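You operate a simulated robot arm through the tools that you are given. There is no shell and no other tool. Be economical: measure what you need, move in short steps, check, and stop when the job is done.

The job below is to be done with a simulated two-armed robot. You get a single attempt, and the scene is never put back.

Task
Screw the lid back on the glass jar. Switch the brake switch on. Put the round brush on the lower shelf of the service stand. Take the collar and leave it in the big brown carton. Fetch the gear from the desk top and set it on the square board on the back pallet. Stack the film roll marked "2735" from the desk top on top of the film roll that says "9035". Count the ink tins on the desk top, then put as many of the spacer rings from the desk top on the square board on the back pallet. Do these in any order. Set down upright: round brush.
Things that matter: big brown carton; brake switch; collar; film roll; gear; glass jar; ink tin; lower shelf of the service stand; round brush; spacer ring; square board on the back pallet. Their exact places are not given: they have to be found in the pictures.

It is judged by the outcome, as a careful person would: the job done as asked, and still so three seconds after it is handed in. It fails if anything else is knocked over, pushed out of place, dropped, spilled or broken. A push-on lid holds only when it is set on centred and level and pressed home; a screw cap is set on level and turned clockwise until tight.

Robot
Two 7-joint arms with two-finger grippers on one trunk, on a base that drives. Base frame: it is fixed to the floor where the robot stands at the start and does not move with it; the origin is under the middle of the robot, x ahead of it, y to its left, z up; the surface under the hand at the start is at about z = 0.8. Lengths are in m, angles in rad, forces in N, time in s.
The left shoulder is at the start at [0.024, 0.217, 1.155], the right one opposite. With the tool pointing down near the work surface each hand reaches from about 0.1 to 0.76 m from the robot's upright axis, wherever it stands, measured 20 degrees to its own side. Places, roughly: big brown carton [-0.25, 11, 1]; brake switch [0.6, 8.4, 0.8]; collar (5x5x2 cm) [0.6, 7.7, 0.7]; film roll [8.75, 8, 0.75]; gear [8.75, 7.25, 0.75]; glass jar (8x8x12 cm) [0.6, 0, 0.8]; ink tin [9.25, 8.75, 0.75]; lower shelf of the service stand (102x24 cm) [0.62, 8.22, 0.22]; round brush (3x3x13 cm) [0.5, 7.8, 0.8]; spacer ring [9.25, 8.5, 0.75]; square board on the back pallet [7.1, 7, 0.7]. Payload 2.2 kg a hand.
The TCP of each hand is the grasp point between the finger pads, 0.019 m short of the fingertips. In the tool frame z runs along the fingers and y along their closing line. The gripper opens to 0.116 m. The gripper's body begins 0.07 m behind the TCP.
Orientation is that of the tool frame in the base frame, as a unit quaternion [w, x, y, z]. With the fingers straight down and closing along the base's y, the tool's x points along the base's -x, its y along +y and its z along -z.

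Tools
- The arms move only by the tool drive_tool. It takes "left_motion", "right_motion" or both (then of equal length, played together; a hand with none holds still); each is a list of rows, each an object (a shift or turn left out is 0, a gripper value left out holds the last) with "delta_rot": the turn, a rotation vector about the tool's x, y, z in rad, a list of three; "offset": the shift along the tool's x, y, z in m, a list of three; "claw": the gripper command, from -1 (shut) to 1 (fully open), values between in proportion. In form: [{"delta_rot": [rx, ry, rz], "offset": [x, y, z], "claw": claw}, ...]. A call has 1 to 10 rows; each row is the pose to reach, as a shift and turn from the pose commanded when the call began, along the tool's axes at that moment. Each row takes 0.2 s and may step no farther than 0.05 m and 0.15 rad from the row before; otherwise, or with a gripper value out of range, the whole call is refused. Where a pose cannot be reached the arm comes as near as it can. A force on the tool above 40 N (or 10 N above the force at the start of the call, whichever is more), or a blocked arm, ends the call early, and 0.2 s more pass. Each finger halts on what it meets, pressing with about 39 N; the grip force reading is that of the motor and also rises with nothing between the fingers. The clock runs only during rows and for 0.2 s after the last one: add rows that repeat a pose to give the fingers time. The reply holds the time, the measured pose of the TCP, the force on the tool along the base axes, the opening and the grip force, in the units named above and with some noise, with the torque about the TCP (base axes, N m) and any sound that the robot's microphone picked up, and new pictures: "show" is both (left out), scene, wrist or none (wrist: the cameras of the hands that moved).
- Cameras (640 x 400 px; columns grow to the right, rows downward): "scene" is now at [0.1295, 0.023, 1.3255]; the picture's right is [0.24, -0.97, 0.00], its down [-0.57, -0.14, -0.81] and it looks along [0.79, 0.20, -0.59] (base axes); focal length 289 px, centre (320, 200). "left" rides on the left gripper at [0.069, 0.015, -0.097] in its tool frame; the picture's right is [-0.21, 0.98, 0.00], its down [-0.76, -0.17, -0.63] and it looks along [-0.62, -0.14, 0.77] (tool axes); focal length 251 px, centre (320, 200). "right" rides on the right gripper at [0.069, -0.015, -0.097] in its tool frame; the picture's right is [0.21, 0.98, 0.00], its down [-0.76, 0.17, -0.63] and it looks along [-0.62, 0.14, 0.77] (tool axes); focal length 251 px, centre (320, 200).
- move_column(by): slides the trunk up (or, below 0, down) by that many m; the arms and the scene camera ride with it, the base frame stays. It gives what a move gives, with no picture.
- roll_base(legs): drives the robot by 1 to 6 legs, each [ahead, left, turn to the left] in m, m and rad, along the robot's own axes; the way and the turn of a leg run together, so that a leg with both is an arc; at most 1.5 m and 3.142 rad a leg. The arms and the cameras ride along, it lands a little off, and it stops where it bumps. It gives what a move gives, and a new picture of the scene camera.
- turn_head(pan, tilt): turns the head with the scene camera to pan (to the left, within 1.396 rad either way) and tilt (down, from -0.506 to 1.204), counted from straight ahead of the robot. It gives what a move gives, and a new picture of the scene camera.
- pixel_to_xyz(camera, pixels): for up to 12 pixels [column, row] of the newest picture of that camera ("zoom" is the newest enlarged one), the place [x, y, z] in the base frame of the surface seen there, good to about 0.002 m. The clock stands still meanwhile.
- zoom(camera, box): a new picture of the part [left, top, right, bottom] of that camera's present view, enlarged. The clock stands still meanwhile.
- sign_off(): hands the job in; it is judged then, once.

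Go step by step. Measure first, check grasps and placings, and put right what went wrong. The budget is 322 turns and 360 pictures, counting those below and the enlarged ones. Unless the task says otherwise, let go and move clear before handing in, and close with one line.

The tools are called after "Emit:" by a JSON object that holds its "fn" and its "kwargs". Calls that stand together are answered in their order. drive_tool: Moves the arms, as the interface text tells. Its arguments: {"type":"object","properties":{"left_motion":{"type":"array","items":{"type":"object","properties":{"delta_rot":{"type":"array","items":{"type":"number"}},"offset":{"type":"array","items":{"type":"number"}},"claw":{"type":"number"}}}},"right_motion":{"type":"array","items":{"type":"object","properties":{"delta_rot":{"type":"array","items":{"type":"number"}},"offset":{"type":"array","items":{"type":"number"}},"claw":{"type":"number"}}}},"show":{"type":"string","enum":["both","scene","wrist","none"]}},"required":[]} The other tools are called the same way: move_column (by) slides the trunk up or down; roll_base (legs) drives the base; turn_head (pan, tilt) turns the head that bears the scene camera; pixel_to_xyz (camera, pixels) gives the place of the surface under pixels of a picture; zoom (camera, box) takes an enlarged picture of a part of a camera's view; sign_off () hands the job in.

At the start:

```text
t: 0.0
left_ee_pos: [0.5126, 0.2861, 1.1148]
left_tcp_rot: [-0.001, 0.0, 1.0, -0.001]
left_contact_force: [-1.4, -0.1, -0.4]
left_ft_torque: [-0.03, 0.02, 0.01]
left_width: 0.116
left_finger_force: 0.0
right_ee_pos: [0.4693, -0.0702, 1.1408]
right_tcp_rot: [0.0, 0.0, 1.0, -0.001]
right_contact_force: [0.0, 0.6, -0.5]
right_ft_torque: [0.01, 0.05, -0.02]
right_width: 0.116
right_finger_force: 0.0
trunk travel left (down, up): [-0.3, 0.19]
robot x, y, heading: [-0.0009, -0.0023, 0.003]
head pan, tilt: [0.244, 0.625]
```

scene: 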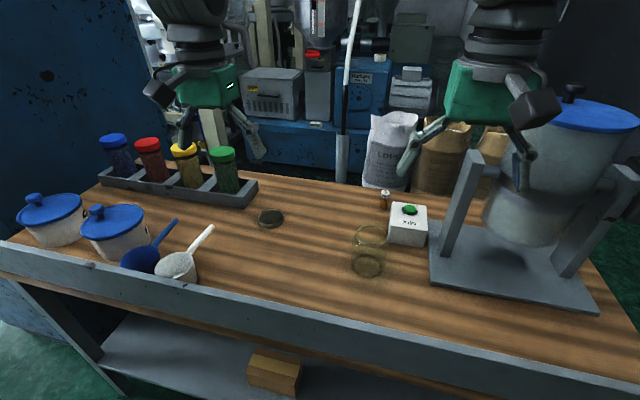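
right: 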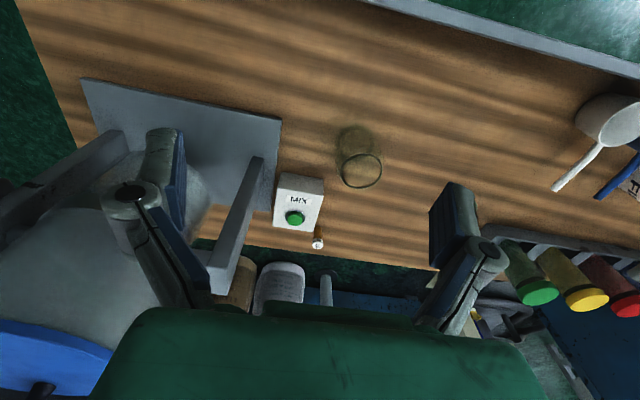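
left: 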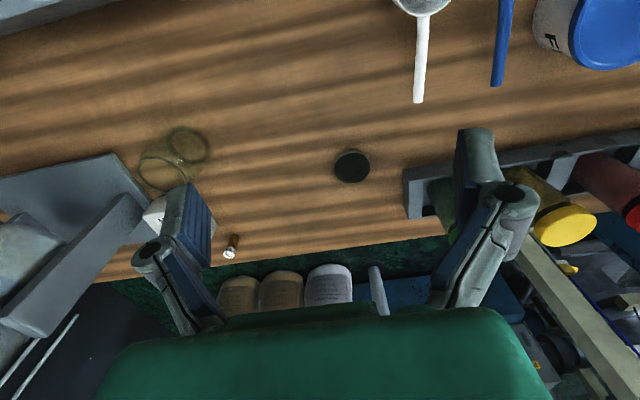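

The scene shows the open glass jar near (368,252) and a dark lid at (270,217). I'll measure both.

Emit:
{"fn": "zoom", "kwargs": {"camera": "scene", "box": [230, 170, 440, 300]}}

Emit:
{"fn": "pixel_to_xyz", "kwargs": {"camera": "scene", "pixels": [[270, 217], [258, 217], [283, 217], [270, 210], [270, 224], [368, 265], [353, 238], [386, 238], [370, 229], [370, 247], [300, 240], [408, 230]]}}

Emit:
{"fn": "zoom", "kwargs": {"camera": "left", "box": [120, 100, 400, 275]}}

```text
3.05 times, centred on (335, 235) of scene
```

zoom: 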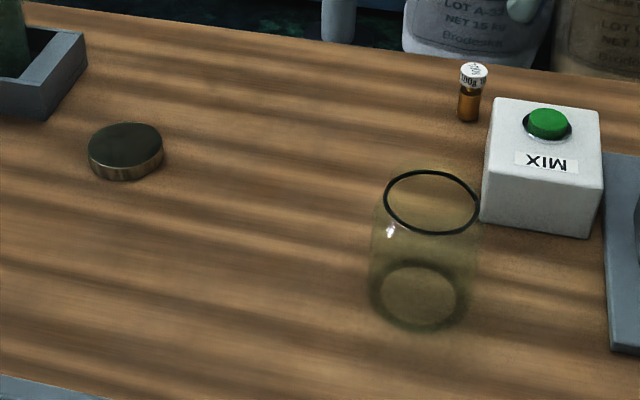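

```text
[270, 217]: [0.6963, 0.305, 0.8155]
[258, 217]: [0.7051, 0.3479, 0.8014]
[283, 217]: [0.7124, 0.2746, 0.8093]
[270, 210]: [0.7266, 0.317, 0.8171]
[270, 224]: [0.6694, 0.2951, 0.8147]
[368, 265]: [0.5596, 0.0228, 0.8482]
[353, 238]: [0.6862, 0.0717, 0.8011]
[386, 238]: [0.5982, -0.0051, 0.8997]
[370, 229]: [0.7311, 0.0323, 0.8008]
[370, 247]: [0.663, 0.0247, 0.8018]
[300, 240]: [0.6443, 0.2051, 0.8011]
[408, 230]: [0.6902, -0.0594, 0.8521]
```

```text
2.29 times, centred on (260, 188) of left
```

zoom: 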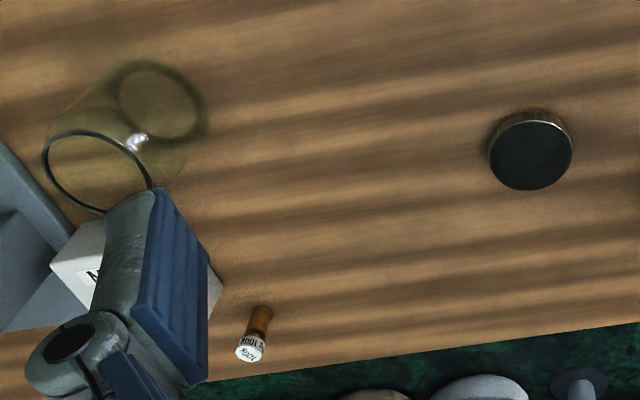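

The rim of the jar shows in the enlarged left picture as a dark ellipse; I'll probe points on it and on the lid.

Emit:
{"fn": "pixel_to_xyz", "kwargs": {"camera": "zoom", "pixels": [[44, 160], [150, 182], [92, 132], [75, 200], [60, 140], [130, 150], [490, 155], [572, 155], [531, 122], [531, 188], [255, 350]]}}

Emit:
{"fn": "zoom", "kwargs": {"camera": "scene", "box": [330, 215, 410, 290]}}

```text
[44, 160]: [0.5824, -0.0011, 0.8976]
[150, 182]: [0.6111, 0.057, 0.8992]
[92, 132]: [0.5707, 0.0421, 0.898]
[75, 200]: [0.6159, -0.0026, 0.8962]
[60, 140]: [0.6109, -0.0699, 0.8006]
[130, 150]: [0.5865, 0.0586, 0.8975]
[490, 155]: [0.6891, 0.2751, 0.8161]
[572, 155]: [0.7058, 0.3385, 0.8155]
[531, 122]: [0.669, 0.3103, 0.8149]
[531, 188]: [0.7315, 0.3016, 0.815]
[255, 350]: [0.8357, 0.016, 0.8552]
```

```text
5.33 times, centred on (370, 252) of scene
```

zoom: 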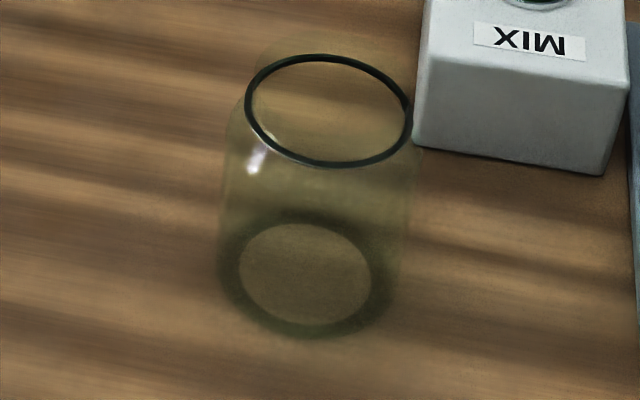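

I'll take more rim points from this enlarged picture, along the dark ring.

Emit:
{"fn": "pixel_to_xyz", "kwargs": {"camera": "zoom", "pixels": [[247, 105], [411, 115], [322, 58], [340, 164], [275, 69], [385, 80], [270, 141], [395, 147], [225, 200], [403, 200]]}}

```text
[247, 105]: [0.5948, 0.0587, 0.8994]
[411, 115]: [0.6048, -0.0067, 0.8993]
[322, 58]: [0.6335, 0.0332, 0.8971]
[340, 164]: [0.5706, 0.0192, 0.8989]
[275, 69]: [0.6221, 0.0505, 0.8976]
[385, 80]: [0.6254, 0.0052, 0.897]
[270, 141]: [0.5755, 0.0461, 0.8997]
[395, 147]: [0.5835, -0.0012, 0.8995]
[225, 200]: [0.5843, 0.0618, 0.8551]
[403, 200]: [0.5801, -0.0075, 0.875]
```

The jar rim is centred at about (0.602, 0.0265), top z 0.899, and the lid at (0.700, 0.3065), top z 0.815. I'll move the left hand above the lid, with the fingers partly open.

Emit:
{"fn": "drive_tool", "kwargs": {"left_motion": [{"offset": [-0.035, 0.004, 0.03], "claw": 0.6}, {"offset": [-0.07, 0.008, 0.06]}, {"offset": [-0.105, 0.012, 0.09]}, {"offset": [-0.14, 0.016, 0.12]}, {"offset": [-0.17, 0.018, 0.15]}, {"offset": [-0.187, 0.0204, 0.18]}, {"offset": [-0.187, 0.0204, 0.21]}, {"offset": [-0.187, 0.0204, 0.22]}, {"offset": [-0.187, 0.0204, 0.22]}]}}

Emit:
{"fn": "pixel_to_xyz", "kwargs": {"camera": "left", "pixels": [[320, 200]]}}

```text
t: 2.0
left_ee_pos: [0.7001, 0.3074, 0.8966]
left_tcp_rot: [0.0, 0.0, 1.0, -0.001]
left_contact_force: [0.2, -0.4, -0.3]
left_ft_torque: [0.02, -0.03, -0.01]
left_width: 0.093
left_finger_force: 0.0
right_ee_pos: [0.4651, -0.0693, 1.1425]
right_tcp_rot: [0.0, 0.0, 1.0, -0.002]
right_contact_force: [-0.1, 0.2, 0.3]
right_ft_torque: [-0.02, -0.01, 0.08]
right_width: 0.116
right_finger_force: 0.1
trunk travel left (down, up): [-0.3, 0.19]
robot x, y, heading: [-0.0042, -0.0027, 0.004]
head pan, tilt: [0.244, 0.625]
```

scene: 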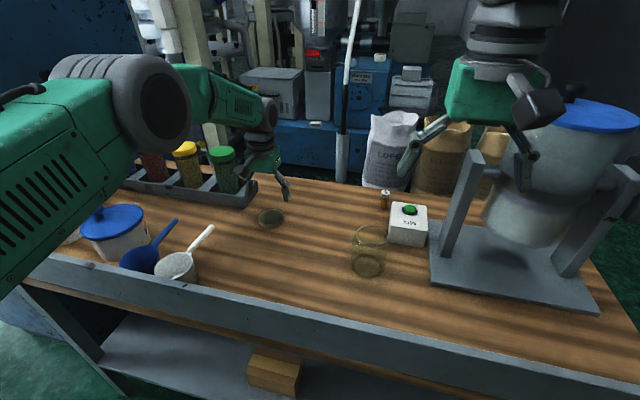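
left: 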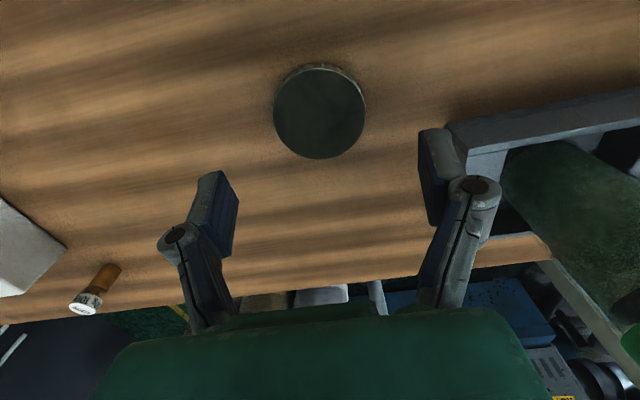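

```text
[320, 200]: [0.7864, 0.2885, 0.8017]
```

The left finger is near the rack at (447,135). I'll measure the rack corner and lid edges.

Emit:
{"fn": "pixel_to_xyz", "kwargs": {"camera": "left", "pixels": [[450, 127], [468, 150], [468, 178], [275, 115], [364, 115], [320, 72], [320, 157], [342, 152], [298, 150], [350, 85]]}}

```text
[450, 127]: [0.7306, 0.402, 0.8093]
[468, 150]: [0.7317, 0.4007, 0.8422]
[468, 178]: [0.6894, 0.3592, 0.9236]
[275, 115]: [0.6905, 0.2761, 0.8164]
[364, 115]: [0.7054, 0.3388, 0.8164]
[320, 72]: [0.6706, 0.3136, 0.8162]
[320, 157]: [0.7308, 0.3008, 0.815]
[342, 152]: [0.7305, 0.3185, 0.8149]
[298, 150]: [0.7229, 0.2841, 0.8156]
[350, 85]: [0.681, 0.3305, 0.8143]
```

The lid centre is (0.7005, 0.307) and the rack at y 0.40 is clear. I'll go down and grip.

Emit:
{"fn": "drive_tool", "kwargs": {"left_motion": [{"offset": [0, 0, 0.04]}, {"offset": [0, 0, 0.07]}, {"offset": [0, 0, 0.0735]}, {"offset": [0, 0, 0.0735], "claw": 0.0}, {"offset": [0, 0, 0.0735], "claw": -0.4}, {"offset": [0, 0, 0.0735], "claw": -0.4}], "show": "wrist"}}

```text
t: 3.4
left_ee_pos: [0.7002, 0.3075, 0.8227]
left_tcp_rot: [0.001, 0.0, 1.0, 0.0]
left_contact_force: [-0.6, 0.5, 2.4]
left_ft_torque: [-0.1, -0.01, 0.0]
left_width: 0.0656
left_finger_force: 39.2
right_ee_pos: [0.4653, -0.0703, 1.1423]
right_tcp_rot: [0.001, 0.0, 1.0, -0.001]
right_contact_force: [-0.2, -0.1, 0.5]
right_ft_torque: [-0.01, -0.03, 0.02]
right_width: 0.1159
right_finger_force: 0.1
trunk travel left (down, up): [-0.3, 0.19]
robot x, y, heading: [0.0, -0.0009, 0.0]
head pan, tilt: [0.244, 0.625]
```

left: 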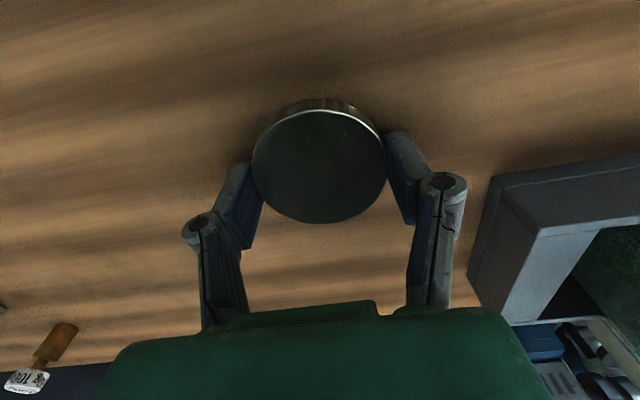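

The lid is held (width 0.0656). I'll lift it to z≈0.95 and pitch the right hand 45° forward over the front of the jar, and then check the MIX box's corner.

Emit:
{"fn": "drive_tool", "kwargs": {"left_motion": [{"offset": [0, 0, -0.03]}, {"offset": [0, 0, -0.06]}, {"offset": [0, 0, -0.1]}, {"offset": [0, 0, -0.13]}, {"offset": [0, 0, -0.13]}, {"offset": [0, 0, -0.13]}, {"offset": [0, 0, -0.13]}], "right_motion": [{"delta_rot": [0, -0.13, 0], "offset": [0.01, 0.017, 0.03]}, {"delta_rot": [0, -0.26, 0], "offset": [0.01, 0.034, 0.06]}, {"delta_rot": [0, -0.39, 0], "offset": [0.01, 0.05, 0.09]}, {"delta_rot": [0, -0.52, 0], "offset": [0.01, 0.067, 0.12]}, {"delta_rot": [0, -0.65, 0], "offset": [0.01, 0.084, 0.15]}, {"delta_rot": [0, -0.785, 0], "offset": [0.01, 0.0968, 0.18]}, {"delta_rot": [0, -0.785, 0], "offset": [0.01, 0.0968, 0.18]}]}}

Emit:
{"fn": "pixel_to_xyz", "kwargs": {"camera": "scene", "pixels": [[389, 239], [391, 228], [393, 205]]}}

```text
t: 5.2
left_ee_pos: [0.6931, 0.3068, 0.9568]
left_tcp_rot: [0.004, 0.0, 1.0, -0.001]
left_contact_force: [-0.2, 0.6, 0.3]
left_ft_torque: [0.0, -0.02, 0.0]
left_width: 0.0655
left_finger_force: 38.6
right_ee_pos: [0.4726, 0.0175, 1.0021]
right_tcp_rot: [0.399, 0.041, 0.916, 0.027]
right_contact_force: [0.5, 0.5, -0.4]
right_ft_torque: [0.01, 0.02, -0.02]
right_width: 0.1162
right_finger_force: 0.1
trunk travel left (down, up): [-0.3, 0.19]
robot x, y, heading: [0.0032, -0.0014, -0.0]
head pan, tilt: [0.244, 0.625]
stopped in row 7 (right hand): the arm was blocked; the commanded pose is now the measured one
```

scene: 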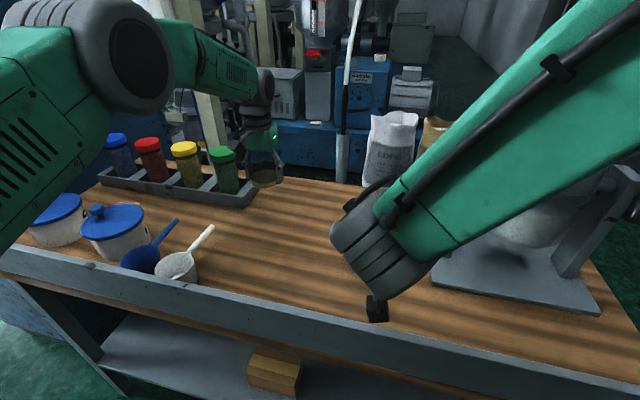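
right: 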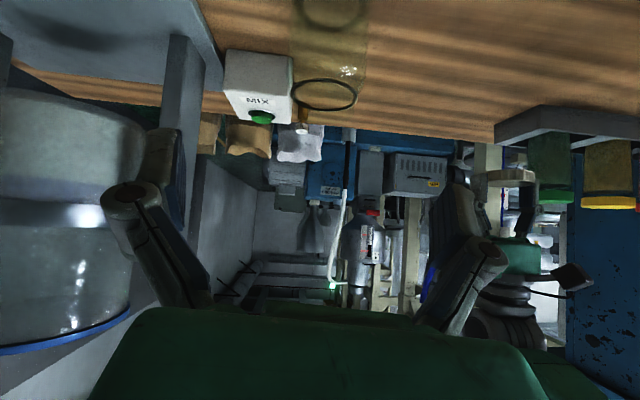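
left: 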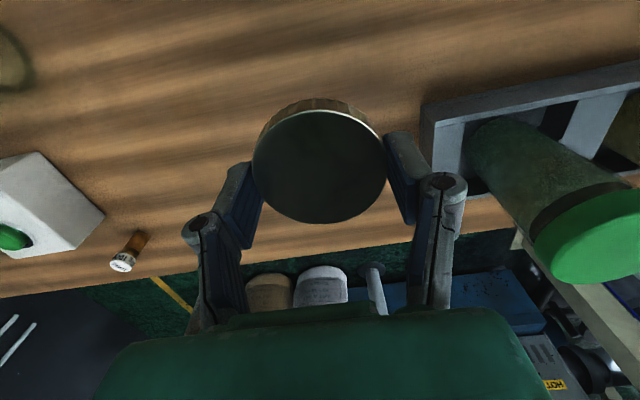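

```text
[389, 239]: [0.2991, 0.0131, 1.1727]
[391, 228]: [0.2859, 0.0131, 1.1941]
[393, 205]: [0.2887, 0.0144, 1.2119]
```

The right arm was blocked near its fold limit while only slightly off. I'll move it forward and down towards the pre-grasp while levelling the small roll error.

Emit:
{"fn": "drive_tool", "kwargs": {"right_motion": [{"offset": [0.006, 0.001, 0.03]}, {"offset": [0.015, 0.003, 0.06], "delta_rot": [0.009, 0.018, -0.048]}, {"offset": [0.0233, 0.0055, 0.0815], "delta_rot": [0.018, 0.036, -0.096]}, {"offset": [0.0233, 0.0055, 0.0815], "delta_rot": [0.018, 0.036, -0.096]}]}}

```text
t: 6.2
left_ee_pos: [0.6947, 0.3061, 0.9581]
left_tcp_rot: [0.002, 0.0, 1.0, 0.0]
left_contact_force: [-0.5, 0.7, -0.9]
left_ft_torque: [-0.03, -0.03, -0.02]
left_width: 0.0656
left_finger_force: 39.2
right_ee_pos: [0.5264, 0.0184, 0.9399]
right_tcp_rot: [0.381, 0.019, 0.924, 0.009]
right_contact_force: [0.2, -0.5, -0.1]
right_ft_torque: [0.01, 0.01, 0.03]
right_width: 0.1161
right_finger_force: 0.1
trunk travel left (down, up): [-0.3, 0.19]
robot x, y, heading: [0.0005, -0.0019, -0.001]
head pan, tilt: [0.244, 0.625]
```

scene: 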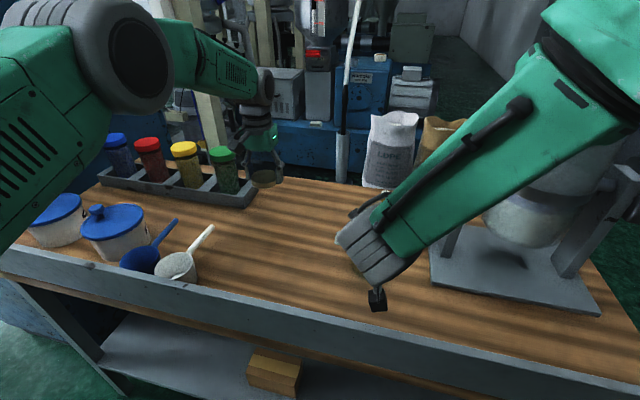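
right: 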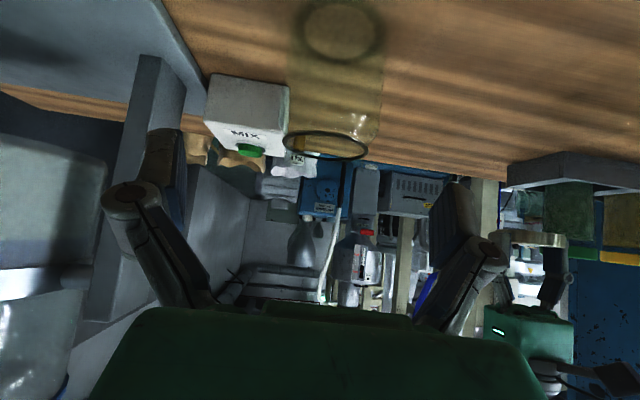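

The right hand is at the pre-grasp. I'll measure the MIX box's near edge (290,90)-(288,130) and the rim in the right view.

Emit:
{"fn": "pixel_to_xyz", "kwargs": {"camera": "right", "pixels": [[286, 92], [286, 125], [225, 80], [285, 142], [366, 152], [296, 35], [384, 35]]}}

```text
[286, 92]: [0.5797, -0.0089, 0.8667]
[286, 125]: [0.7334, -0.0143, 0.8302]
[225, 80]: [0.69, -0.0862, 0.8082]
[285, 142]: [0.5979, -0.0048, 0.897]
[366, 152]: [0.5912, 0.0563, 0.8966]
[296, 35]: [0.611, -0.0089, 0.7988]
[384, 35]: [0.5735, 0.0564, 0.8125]
```

The jar stands clear of the box. I'll slide the right hand down around the jar's body without closing.

Emit:
{"fn": "drive_tool", "kwargs": {"right_motion": [{"offset": [0.002, 0.0081, 0.02], "delta_rot": [0, 0, -0.042]}, {"offset": [0.005, 0.0081, 0.055], "delta_rot": [0, 0, -0.042]}, {"offset": [0.008, 0.0081, 0.09], "delta_rot": [0, 0, -0.042]}, {"offset": [0.0116, 0.0081, 0.1185], "delta_rot": [0, 0, -0.042]}, {"offset": [0.0116, 0.0081, 0.1185], "delta_rot": [0, 0, -0.042]}, {"offset": [0.0116, 0.0081, 0.1185], "delta_rot": [0, 0, -0.042]}]}}

```text
t: 7.6
left_ee_pos: [0.6931, 0.3052, 0.955]
left_tcp_rot: [0.002, 0.0, 1.0, 0.0]
left_contact_force: [1.3, 0.5, 0.5]
left_ft_torque: [0.04, 0.02, 0.02]
left_width: 0.0655
left_finger_force: 39.2
right_ee_pos: [0.5944, 0.0373, 0.8351]
right_tcp_rot: [0.382, -0.024, 0.924, -0.008]
right_contact_force: [-0.1, 0.6, -0.3]
right_ft_torque: [0.01, 0.0, 0.04]
right_width: 0.116
right_finger_force: 0.0
trunk travel left (down, up): [-0.3, 0.19]
robot x, y, heading: [0.0003, 0.0044, 0.001]
head pan, tilt: [0.244, 0.625]
```

scene: 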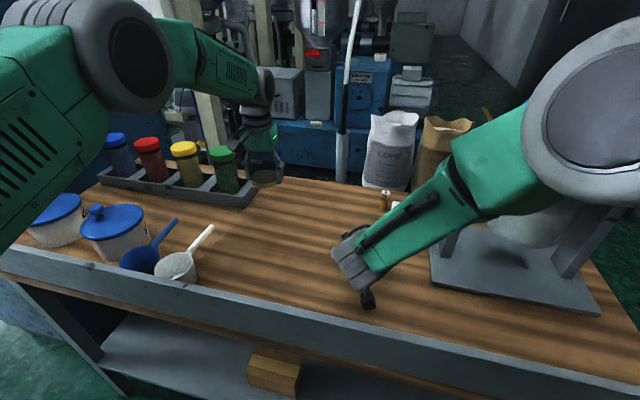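
right: 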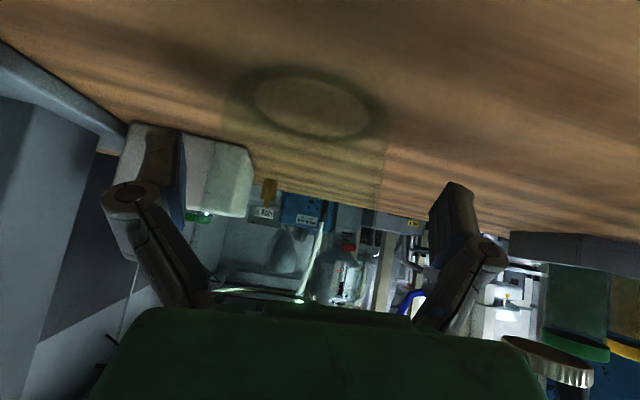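

The hand landed about 1 cm too far left and low; I'll correct, then close gently in steps.

Emit:
{"fn": "drive_tool", "kwargs": {"right_motion": [{"offset": [-0.0139, -0.0108, -0.003], "delta_rot": [0, 0, 0.04]}, {"offset": [-0.0139, -0.0108, -0.003], "delta_rot": [0, 0, 0.04]}, {"offset": [-0.0139, -0.0108, -0.003], "delta_rot": [0, 0, 0.04]}], "show": "wrist"}}

```text
t: 8.4
left_ee_pos: [0.6947, 0.3053, 0.9576]
left_tcp_rot: [0.003, 0.0, 1.0, 0.001]
left_contact_force: [-0.3, 0.0, 0.3]
left_ft_torque: [-0.02, 0.0, 0.02]
left_width: 0.0658
left_finger_force: 39.0
right_ee_pos: [0.5993, 0.0264, 0.8514]
right_tcp_rot: [0.382, -0.004, 0.924, 0.0]
right_contact_force: [-0.4, 0.1, 0.1]
right_ft_torque: [0.0, -0.02, -0.02]
right_width: 0.1161
right_finger_force: 0.0
trunk travel left (down, up): [-0.3, 0.19]
robot x, y, heading: [-0.0005, -0.004, 0.006]
head pan, tilt: [0.244, 0.625]
```

right: 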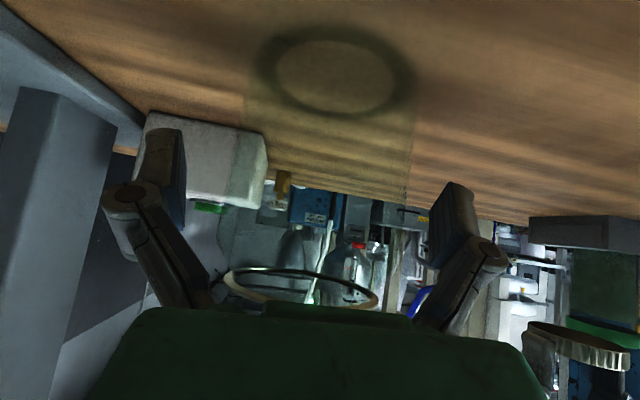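

The jar's body (cols 245–410) lies between the fingers. I'll close slowly.

Emit:
{"fn": "drive_tool", "kwargs": {"right_motion": [{"claw": 0.7}, {"claw": 0.5}, {"claw": 0.4}, {"claw": 0.36}, {"claw": 0.32}, {"claw": 0.28}, {"claw": 0.2}, {"claw": 0.2}], "show": "wrist"}}

```text
t: 10.2
left_ee_pos: [0.6954, 0.3059, 0.9561]
left_tcp_rot: [0.003, 0.001, 1.0, -0.001]
left_contact_force: [0.3, 0.1, -0.3]
left_ft_torque: [-0.01, 0.0, -0.03]
left_width: 0.0656
left_finger_force: 38.9
right_ee_pos: [0.5998, 0.0268, 0.8516]
right_tcp_rot: [0.383, -0.003, 0.924, -0.001]
right_contact_force: [-1.1, -1.4, 0.5]
right_ft_torque: [-0.02, -0.01, 0.01]
right_width: 0.0818
right_finger_force: 38.8
trunk travel left (down, up): [-0.3, 0.19]
robot x, y, heading: [0.002, -0.0025, 0.0]
head pan, tilt: [0.244, 0.625]
```

right: 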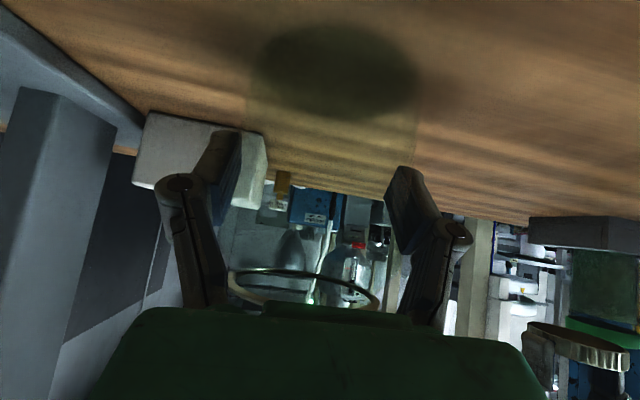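

The jar is held (width 0.082). I'll remeasure the rim in the right view.

Emit:
{"fn": "zoom", "kwargs": {"camera": "right", "box": [200, 240, 400, 320]}}

Emit:
{"fn": "zoom", "kwargs": {"camera": "left", "box": [0, 0, 160, 100]}}

```text
3.20 times, centred on (300, 280) of right
```

zoom: 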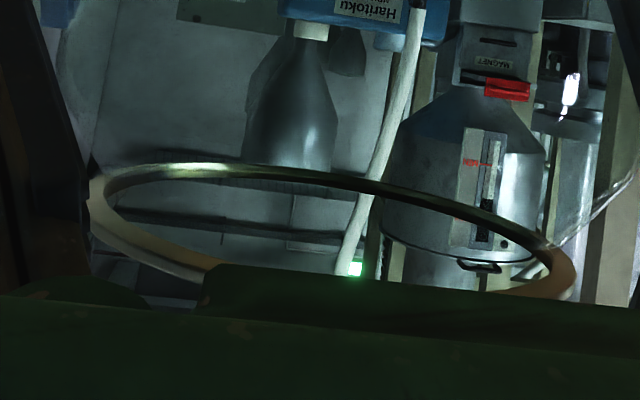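

```text
4.00 times, centred on (80, 50) of left
```

zoom: 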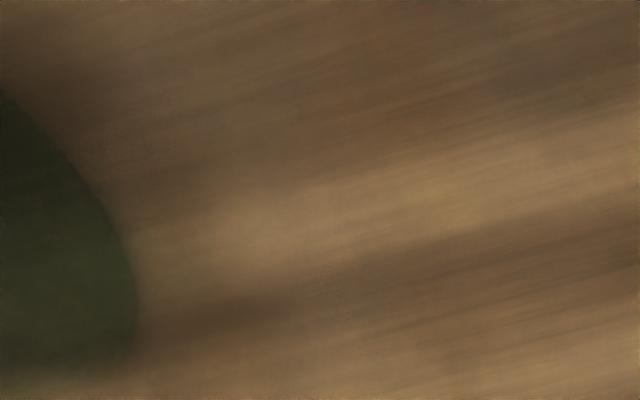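

I'll get rim points through the right camera.

Emit:
{"fn": "pixel_to_xyz", "kwargs": {"camera": "right", "pixels": [[230, 279], [233, 274], [267, 269.5], [295, 272], [325, 277], [350, 284], [372, 295], [378, 303], [240, 294], [255, 300]]}}

```text
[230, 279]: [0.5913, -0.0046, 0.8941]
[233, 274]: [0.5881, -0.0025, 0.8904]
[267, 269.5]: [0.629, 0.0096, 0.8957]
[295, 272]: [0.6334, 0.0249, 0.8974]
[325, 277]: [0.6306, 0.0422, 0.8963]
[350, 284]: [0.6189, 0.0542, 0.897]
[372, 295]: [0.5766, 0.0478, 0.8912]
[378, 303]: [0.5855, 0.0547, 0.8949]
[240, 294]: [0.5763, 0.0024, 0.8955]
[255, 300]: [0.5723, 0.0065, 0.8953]
```

The rim centre is (0.6005, 0.0267). The left camera would pass close to the right wrist, so I'll regrip the jar lower and with the fingertips: open, shift, close.

Emit:
{"fn": "drive_tool", "kwargs": {"right_motion": [{"claw": 0.65}, {"claw": 0.7}, {"offset": [0.009, 0, 0.0035]}, {"offset": [0.0167, 0, 0.0067]}, {"offset": [0.0167, 0, 0.0067]}, {"offset": [0.0167, 0, 0.0067], "claw": 0.5}, {"offset": [0.0167, 0, 0.0067], "claw": 0.42}, {"offset": [0.0167, 0, 0.0067], "claw": 0.36}, {"offset": [0.0167, 0, 0.0067], "claw": 0.2}, {"offset": [0.0167, 0, 0.0067], "claw": 0.2}], "show": "wrist"}}

```text
t: 12.4
left_ee_pos: [0.6941, 0.3053, 0.9566]
left_tcp_rot: [0.003, 0.0, 1.0, 0.0]
left_contact_force: [0.3, 0.9, -0.3]
left_ft_torque: [0.0, -0.02, -0.02]
left_width: 0.0656
left_finger_force: 39.4
right_ee_pos: [0.5935, 0.0269, 0.8341]
right_tcp_rot: [0.382, -0.004, 0.924, 0.0]
right_contact_force: [-0.9, 0.1, 0.3]
right_ft_torque: [0.04, 0.01, 0.01]
right_width: 0.0783
right_finger_force: 39.0
trunk travel left (down, up): [-0.3, 0.19]
robot x, y, heading: [-0.0003, -0.0008, -0.003]
head pan, tilt: [0.244, 0.625]
```

right: 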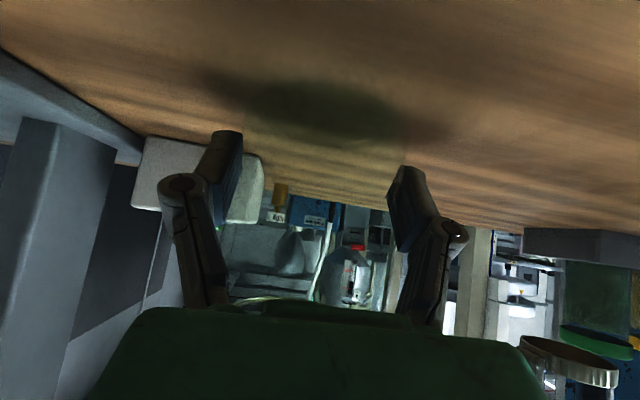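

The jar is held low (width 0.078). I'll carry the lid over the jar at z≈0.957, pre-turned counter-clockwise by 0.6 rad.

Emit:
{"fn": "drive_tool", "kwargs": {"left_motion": [{"offset": [0.013, -0.04, 0], "delta_rot": [0, 0, -0.1]}, {"offset": [0.027, -0.08, 0], "delta_rot": [0, 0, -0.2]}, {"offset": [0.04, -0.12, 0], "delta_rot": [0, 0, -0.3]}, {"offset": [0.054, -0.16, 0], "delta_rot": [0, 0, -0.4]}, {"offset": [0.067, -0.2, 0], "delta_rot": [0, 0, -0.5]}, {"offset": [0.08, -0.24, 0], "delta_rot": [0, 0, -0.6]}, {"offset": [0.094, -0.2786, 0], "delta_rot": [0, 0, -0.6]}, {"offset": [0.094, -0.2786, 0], "delta_rot": [0, 0, -0.6]}]}}

```text
t: 14.2
left_ee_pos: [0.6048, 0.0349, 0.9516]
left_tcp_rot: [-0.003, -0.305, 0.952, -0.002]
left_contact_force: [-0.2, -0.4, -0.5]
left_ft_torque: [-0.02, 0.04, 0.04]
left_width: 0.0657
left_finger_force: 39.2
right_ee_pos: [0.5934, 0.0269, 0.8341]
right_tcp_rot: [0.382, -0.004, 0.924, -0.001]
right_contact_force: [-0.2, -0.5, -0.1]
right_ft_torque: [0.03, -0.02, -0.04]
right_width: 0.0783
right_finger_force: 39.0
trunk travel left (down, up): [-0.3, 0.19]
robot x, y, heading: [-0.0017, 0.0027, 0.003]
head pan, tilt: [0.244, 0.625]
```

scene: 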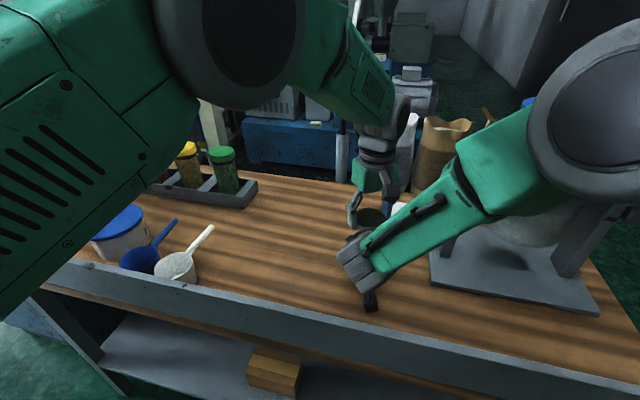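
left: 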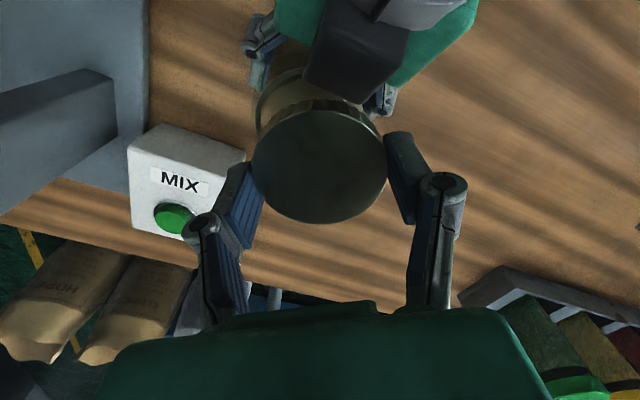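

Offset remains (0.0048, 0.008). There's a black block at (355,50) on the right hand; let me inspect before descending.

Emit:
{"fn": "zoom", "kwargs": {"camera": "left", "box": [200, 0, 500, 190]}}

Emit:
{"fn": "pixel_to_xyz", "kwargs": {"camera": "left", "pixels": [[355, 50], [320, 75], [390, 95], [430, 40], [290, 20], [385, 15], [440, 10]]}}

```text
2.11 times, centred on (350, 95) of left
```

zoom: 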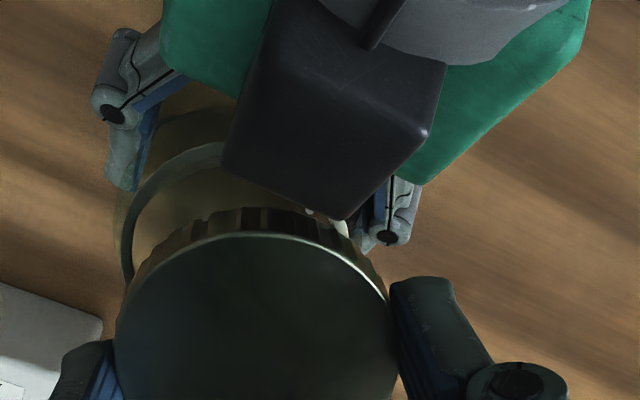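

```text
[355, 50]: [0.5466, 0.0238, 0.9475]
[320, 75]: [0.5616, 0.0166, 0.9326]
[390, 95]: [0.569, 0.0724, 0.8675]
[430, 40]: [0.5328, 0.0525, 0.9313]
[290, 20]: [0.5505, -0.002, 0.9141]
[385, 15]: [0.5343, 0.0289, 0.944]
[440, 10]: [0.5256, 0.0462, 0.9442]
```

The block on the right hand sits close in front of the jar top. I'll measure its near corners.

Emit:
{"fn": "pixel_to_xyz", "kwargs": {"camera": "left", "pixels": [[360, 100], [308, 80], [335, 92], [400, 64], [385, 85], [330, 15], [405, 30]]}}

```text
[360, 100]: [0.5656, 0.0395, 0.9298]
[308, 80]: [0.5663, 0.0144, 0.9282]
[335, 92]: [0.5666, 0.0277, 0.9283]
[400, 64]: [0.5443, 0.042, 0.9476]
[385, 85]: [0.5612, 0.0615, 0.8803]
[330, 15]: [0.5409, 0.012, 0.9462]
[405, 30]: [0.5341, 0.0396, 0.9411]
```

The block's front edge (x 0.566) would rub the lid, so I'll open the right hand and flatten its pitch by 0.26 rad around the jar, then regrip.

Emit:
{"fn": "drive_tool", "kwargs": {"right_motion": [{"claw": 0.6}, {"claw": 0.7}, {"offset": [-0.006, 0, -0.005], "delta_rot": [0, -0.09, 0]}, {"offset": [-0.0124, 0, -0.0103], "delta_rot": [0, -0.18, 0]}, {"offset": [-0.0124, 0, -0.0103], "delta_rot": [0, -0.26, 0]}, {"offset": [-0.0124, 0, -0.0103], "delta_rot": [0, -0.26, 0]}]}}

```text
t: 15.6
left_ee_pos: [0.6041, 0.0337, 0.9558]
left_tcp_rot: [0.0, -0.303, 0.953, -0.006]
left_contact_force: [0.1, -0.7, -1.1]
left_ft_torque: [-0.01, -0.01, 0.02]
left_width: 0.0657
left_finger_force: 39.0
right_ee_pos: [0.5937, 0.0253, 0.8492]
right_tcp_rot: [0.499, -0.004, 0.867, 0.0]
right_contact_force: [0.4, 0.9, 0.2]
right_ft_torque: [0.02, -0.01, 0.01]
right_width: 0.0989
right_finger_force: 0.0
trunk travel left (down, up): [-0.3, 0.19]
robot x, y, heading: [0.0004, -0.0008, 0.004]
head pan, tilt: [0.244, 0.625]
```

scene: 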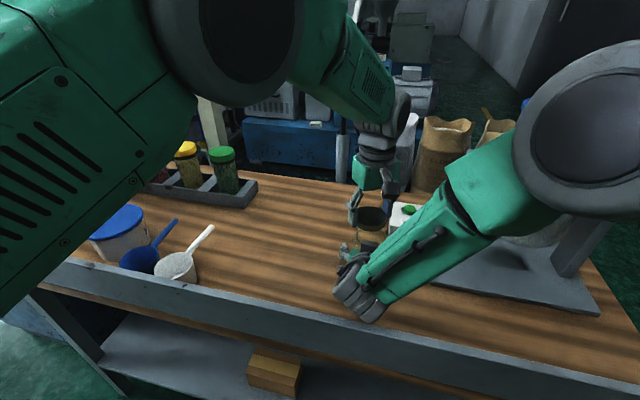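
right: 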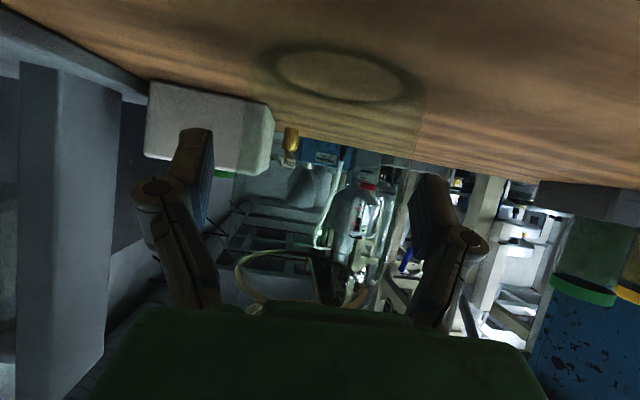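

It reached 60° pitch. Now I'll regrip the jar with a 1 mm shift to the left.

Emit:
{"fn": "drive_tool", "kwargs": {"right_motion": [{"offset": [0, 0.0013, 0]}, {"offset": [0, 0.0013, 0], "claw": 0.5}, {"offset": [0, 0.0013, 0], "claw": 0.42}, {"offset": [0, 0.0013, 0], "claw": 0.36}, {"offset": [0, 0.0013, 0], "claw": 0.2}, {"offset": [0, 0.0013, 0], "claw": 0.2}], "left_motion": [{"offset": [0, 0, 0]}, {"offset": [0, 0, 0]}, {"offset": [0, 0, 0]}, {"offset": [0, 0, 0]}, {"offset": [0, 0, 0]}, {"offset": [0, 0, 0]}], "show": "wrist"}}

Emit:
{"fn": "pixel_to_xyz", "kwargs": {"camera": "left", "pixels": [[320, 115], [270, 90]]}}

```text
t: 17.0
left_ee_pos: [0.6058, 0.0352, 0.958]
left_tcp_rot: [0.001, -0.304, 0.953, -0.007]
left_contact_force: [0.5, -0.1, 0.0]
left_ft_torque: [-0.02, 0.01, -0.03]
left_width: 0.066
left_finger_force: 39.2
right_ee_pos: [0.5945, 0.0256, 0.8496]
right_tcp_rot: [0.498, -0.004, 0.867, 0.0]
right_contact_force: [0.5, -0.8, 0.5]
right_ft_torque: [0.0, -0.04, -0.03]
right_width: 0.0772
right_finger_force: 38.8
trunk travel left (down, up): [-0.3, 0.19]
robot x, y, heading: [0.0, -0.0002, -0.002]
head pan, tilt: [0.244, 0.625]
```

right: 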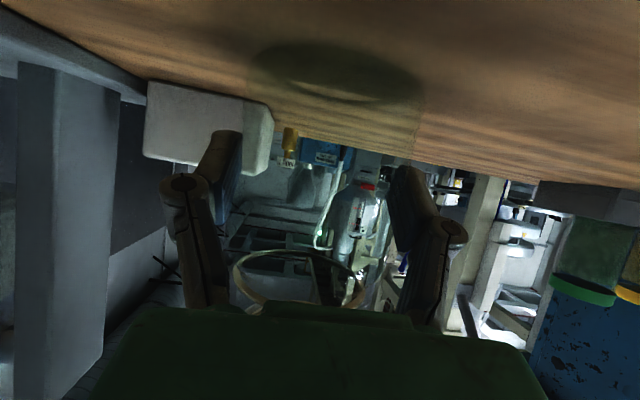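
left: 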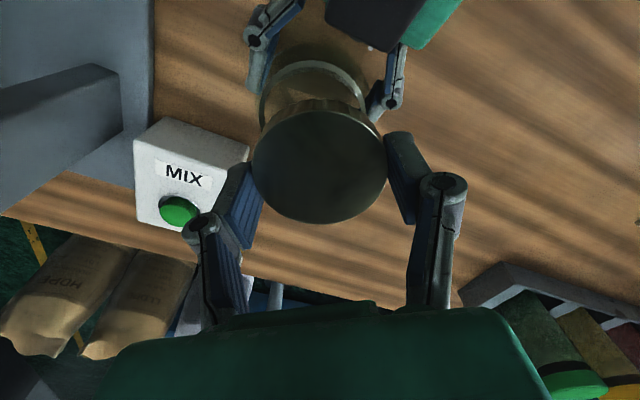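

```text
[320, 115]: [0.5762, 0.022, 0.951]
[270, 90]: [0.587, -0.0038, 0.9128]
```

The jar is gripped at 0.077 and the block is now well clear. I'll remeasure the rim in both views.

Emit:
{"fn": "pixel_to_xyz", "kwargs": {"camera": "right", "pixels": [[236, 268], [250, 256], [270, 251], [295, 250], [320, 254], [345, 266], [364, 280], [240, 285], [258, 300]]}}

Emit:
{"fn": "pixel_to_xyz", "kwargs": {"camera": "left", "pixels": [[263, 88], [280, 70], [300, 64], [320, 62], [340, 68], [355, 80], [362, 95]]}}

```text
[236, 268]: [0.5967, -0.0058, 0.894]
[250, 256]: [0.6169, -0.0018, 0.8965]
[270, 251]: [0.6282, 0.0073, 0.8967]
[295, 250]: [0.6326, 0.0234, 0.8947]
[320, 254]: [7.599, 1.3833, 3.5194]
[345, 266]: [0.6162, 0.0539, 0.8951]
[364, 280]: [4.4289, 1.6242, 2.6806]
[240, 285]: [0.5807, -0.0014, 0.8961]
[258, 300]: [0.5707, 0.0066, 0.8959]
```

```text
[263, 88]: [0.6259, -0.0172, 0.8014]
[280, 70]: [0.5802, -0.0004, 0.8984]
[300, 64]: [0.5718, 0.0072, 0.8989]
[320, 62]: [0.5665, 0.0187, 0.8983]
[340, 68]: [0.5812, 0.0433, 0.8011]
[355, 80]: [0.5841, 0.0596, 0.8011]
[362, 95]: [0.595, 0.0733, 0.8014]
```

The rim centre is (0.600, 0.026). I'll centre the lid over it, level the small tilt, and lower to just above the rim.

Emit:
{"fn": "drive_tool", "kwargs": {"left_motion": [{"offset": [0.0103, -0.0042, 0], "delta_rot": [-0.013, -0.002, 0]}, {"offset": [0.0103, -0.0042, 0.0], "delta_rot": [-0.013, -0.002, 0]}, {"offset": [0.0103, -0.0042, 0.015], "delta_rot": [-0.013, -0.002, 0]}, {"offset": [0.0103, -0.0042, 0.03], "delta_rot": [-0.013, -0.002, 0]}, {"offset": [0.0103, -0.0042, 0.03], "delta_rot": [-0.013, -0.002, 0]}, {"offset": [0.0103, -0.0042, 0.03], "delta_rot": [-0.013, -0.002, 0]}]}}

```text
t: 18.4
left_ee_pos: [0.5978, 0.0206, 0.933]
left_tcp_rot: [0.004, -0.301, 0.954, 0.0]
left_contact_force: [-7.1, -6.7, 31.8]
left_ft_torque: [0.32, -0.08, -0.06]
left_width: 0.0657
left_finger_force: 39.3
right_ee_pos: [0.594, 0.0264, 0.85]
right_tcp_rot: [0.499, -0.005, 0.867, 0.001]
right_contact_force: [14.3, 5.4, -12.7]
right_ft_torque: [-0.43, 0.04, -0.01]
right_width: 0.0776
right_finger_force: 38.6
trunk travel left (down, up): [-0.3, 0.19]
robot x, y, heading: [0.0025, -0.0013, -0.001]
head pan, tilt: [0.244, 0.625]
```

scene: 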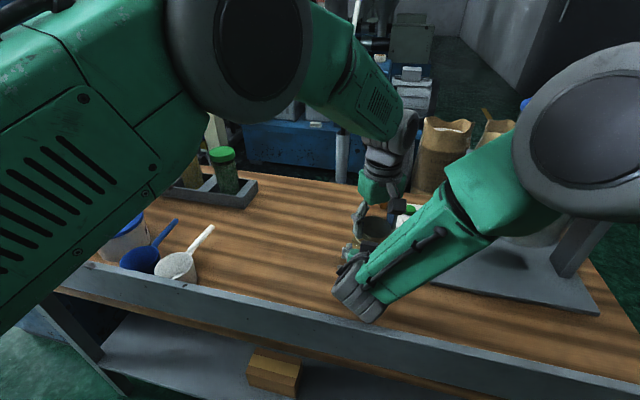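
left: 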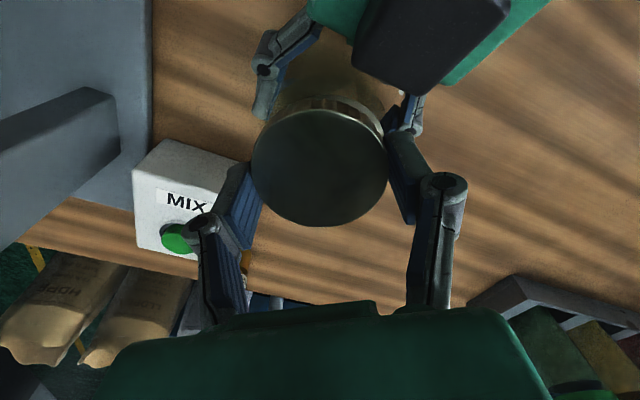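

There's an unexpected 32 N contact at z 0.933. I'll look closely for what touches.

Emit:
{"fn": "zoom", "kwargs": {"camera": "left", "box": [220, 0, 480, 165]}}

Emit:
{"fn": "zoom", "kwargs": {"camera": "scene", "box": [310, 120, 450, 330]}}

Emit:
{"fn": "zoom", "kwargs": {"camera": "right", "box": [160, 140, 480, 340]}}

Emit:
{"fn": "pixel_to_xyz", "kwargs": {"camera": "left", "pixels": [[260, 165], [320, 115], [380, 165], [320, 220], [330, 97], [420, 80], [413, 100], [392, 130], [400, 150]]}}

```text
2.42 times, centred on (350, 82) of left
```

zoom: 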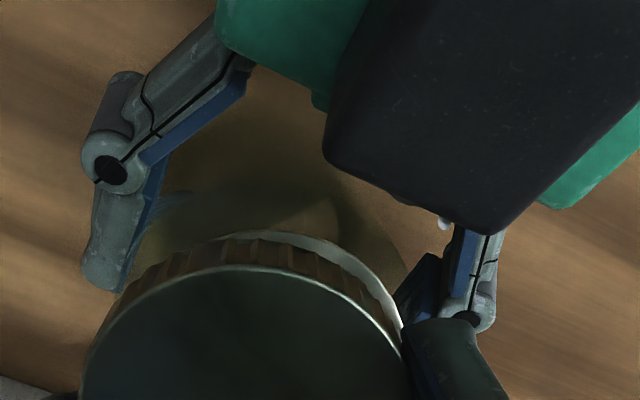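

```text
1.90 times, centred on (380, 225) of scene
```

zoom: 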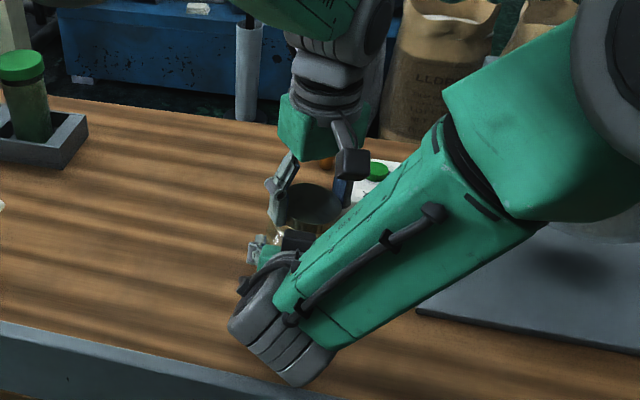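

```text
2.00 times, centred on (320, 240) of right
```

zoom: 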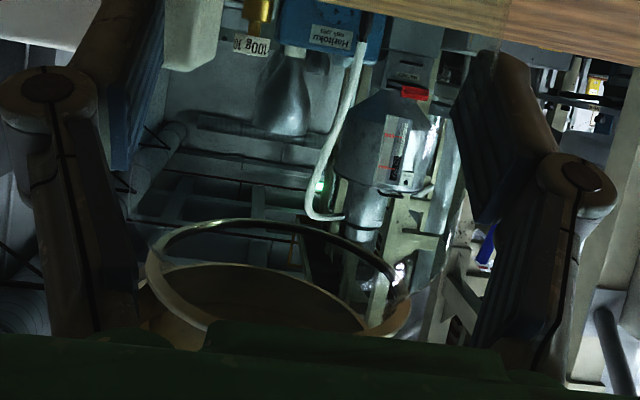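

```text
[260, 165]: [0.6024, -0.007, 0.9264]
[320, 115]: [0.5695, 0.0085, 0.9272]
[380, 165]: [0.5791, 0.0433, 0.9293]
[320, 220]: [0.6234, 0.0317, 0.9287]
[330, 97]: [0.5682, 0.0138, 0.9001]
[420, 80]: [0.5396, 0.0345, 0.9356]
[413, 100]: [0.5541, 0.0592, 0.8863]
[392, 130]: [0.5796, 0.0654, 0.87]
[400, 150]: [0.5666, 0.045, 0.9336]
```

I'll measure whether the left hand's block at scene (396,205) touches the right forearm near (405,232).

Emit:
{"fn": "pixel_to_xyz", "kwargs": {"camera": "scene", "pixels": [[396, 203], [402, 210], [405, 228], [409, 238], [400, 218], [370, 245], [358, 234], [384, 240], [364, 248], [352, 250], [376, 234]]}}

```text
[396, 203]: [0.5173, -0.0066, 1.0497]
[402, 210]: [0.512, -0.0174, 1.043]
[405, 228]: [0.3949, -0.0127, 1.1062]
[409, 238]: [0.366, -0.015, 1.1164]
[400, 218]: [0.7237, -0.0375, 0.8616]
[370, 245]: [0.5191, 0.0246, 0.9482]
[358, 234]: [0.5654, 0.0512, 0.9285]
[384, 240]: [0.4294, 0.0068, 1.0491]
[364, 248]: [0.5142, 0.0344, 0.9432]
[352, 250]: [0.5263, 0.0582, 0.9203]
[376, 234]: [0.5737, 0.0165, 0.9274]
```

No contact there. I'll measure the lid's underside seen in the right view at about (290,287).

Emit:
{"fn": "pixel_to_xyz", "kwargs": {"camera": "right", "pixels": [[290, 285], [270, 278], [285, 273], [320, 285], [250, 281], [295, 253], [270, 253], [340, 268], [237, 270], [262, 300]]}}

Emit:
{"fn": "zoom", "kwargs": {"camera": "right", "box": [220, 240, 380, 320]}}

```text
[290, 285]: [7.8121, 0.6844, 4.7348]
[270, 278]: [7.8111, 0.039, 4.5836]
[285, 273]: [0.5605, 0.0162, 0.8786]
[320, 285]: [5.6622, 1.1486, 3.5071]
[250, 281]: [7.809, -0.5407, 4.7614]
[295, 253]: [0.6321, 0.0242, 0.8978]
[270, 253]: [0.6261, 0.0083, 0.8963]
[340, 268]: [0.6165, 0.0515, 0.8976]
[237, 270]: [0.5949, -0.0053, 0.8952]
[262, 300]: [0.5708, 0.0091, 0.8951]
```

```text
4.00 times, centred on (300, 280) of right
```

zoom: 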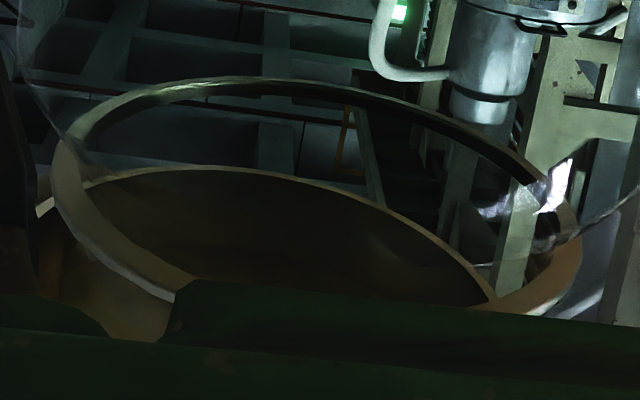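

The lid's underside is ~13 mm above the dark ring and the contact is at the jar's axis, so a clear-glass neck must stand above the ring (top ≈0.912); the lid came down 6 mm off centre on it. I'll lift 15 mm and re-read the position.

Emit:
{"fn": "drive_tool", "kwargs": {"left_motion": [{"offset": [0, 0, -0.015]}, {"offset": [0, 0, -0.015]}, {"offset": [0, 0, -0.015]}], "show": "wrist"}}

Emit:
{"fn": "zoom", "kwargs": {"camera": "right", "box": [200, 200, 400, 325]}}

```text
t: 19.2
left_ee_pos: [0.5949, 0.0224, 0.9376]
left_tcp_rot: [-0.004, -0.303, 0.953, 0.005]
left_contact_force: [0.1, 0.4, -1.0]
left_ft_torque: [0.01, -0.01, 0.0]
left_width: 0.0657
left_finger_force: 39.3
right_ee_pos: [0.5944, 0.0273, 0.8491]
right_tcp_rot: [0.499, -0.003, 0.867, 0.0]
right_contact_force: [-0.1, 0.1, -0.2]
right_ft_torque: [0.01, 0.02, -0.01]
right_width: 0.0775
right_finger_force: 39.1
trunk travel left (down, up): [-0.3, 0.19]
robot x, y, heading: [0.0013, 0.0005, 0.0]
head pan, tilt: [0.244, 0.625]
```

left: 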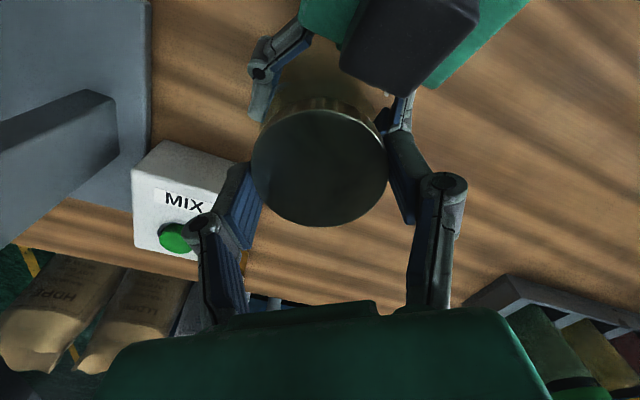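

```text
3.20 times, centred on (300, 262) of right
```

zoom: 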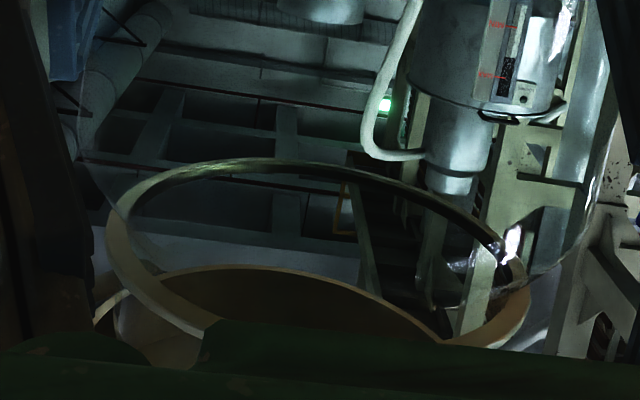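

Contact is gone. I'll measure the lid's true centre from the left view, and the body's shoulder points from the right view.

Emit:
{"fn": "pixel_to_xyz", "kwargs": {"camera": "left", "pixels": [[256, 165], [320, 112], [384, 165], [320, 223], [275, 130], [365, 130], [275, 207], [365, 207]]}}

Emit:
{"fn": "pixel_to_xyz", "kwargs": {"camera": "zoom", "pixels": [[110, 230], [150, 280], [250, 168], [400, 195], [490, 235], [200, 275], [300, 272], [500, 262], [130, 295]]}}

```text
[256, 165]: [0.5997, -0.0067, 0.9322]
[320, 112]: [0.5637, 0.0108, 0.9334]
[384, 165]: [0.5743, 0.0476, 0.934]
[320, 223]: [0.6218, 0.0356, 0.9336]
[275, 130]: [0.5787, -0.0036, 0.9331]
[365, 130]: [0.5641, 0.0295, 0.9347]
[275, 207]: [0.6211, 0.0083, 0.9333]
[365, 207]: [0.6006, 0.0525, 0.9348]
```

```text
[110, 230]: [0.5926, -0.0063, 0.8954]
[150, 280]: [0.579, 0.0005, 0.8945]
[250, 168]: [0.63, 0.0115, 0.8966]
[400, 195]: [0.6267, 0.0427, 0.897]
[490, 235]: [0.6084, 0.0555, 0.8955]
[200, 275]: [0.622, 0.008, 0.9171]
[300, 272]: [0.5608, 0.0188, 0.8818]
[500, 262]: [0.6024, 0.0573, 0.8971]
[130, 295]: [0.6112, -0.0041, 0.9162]
```

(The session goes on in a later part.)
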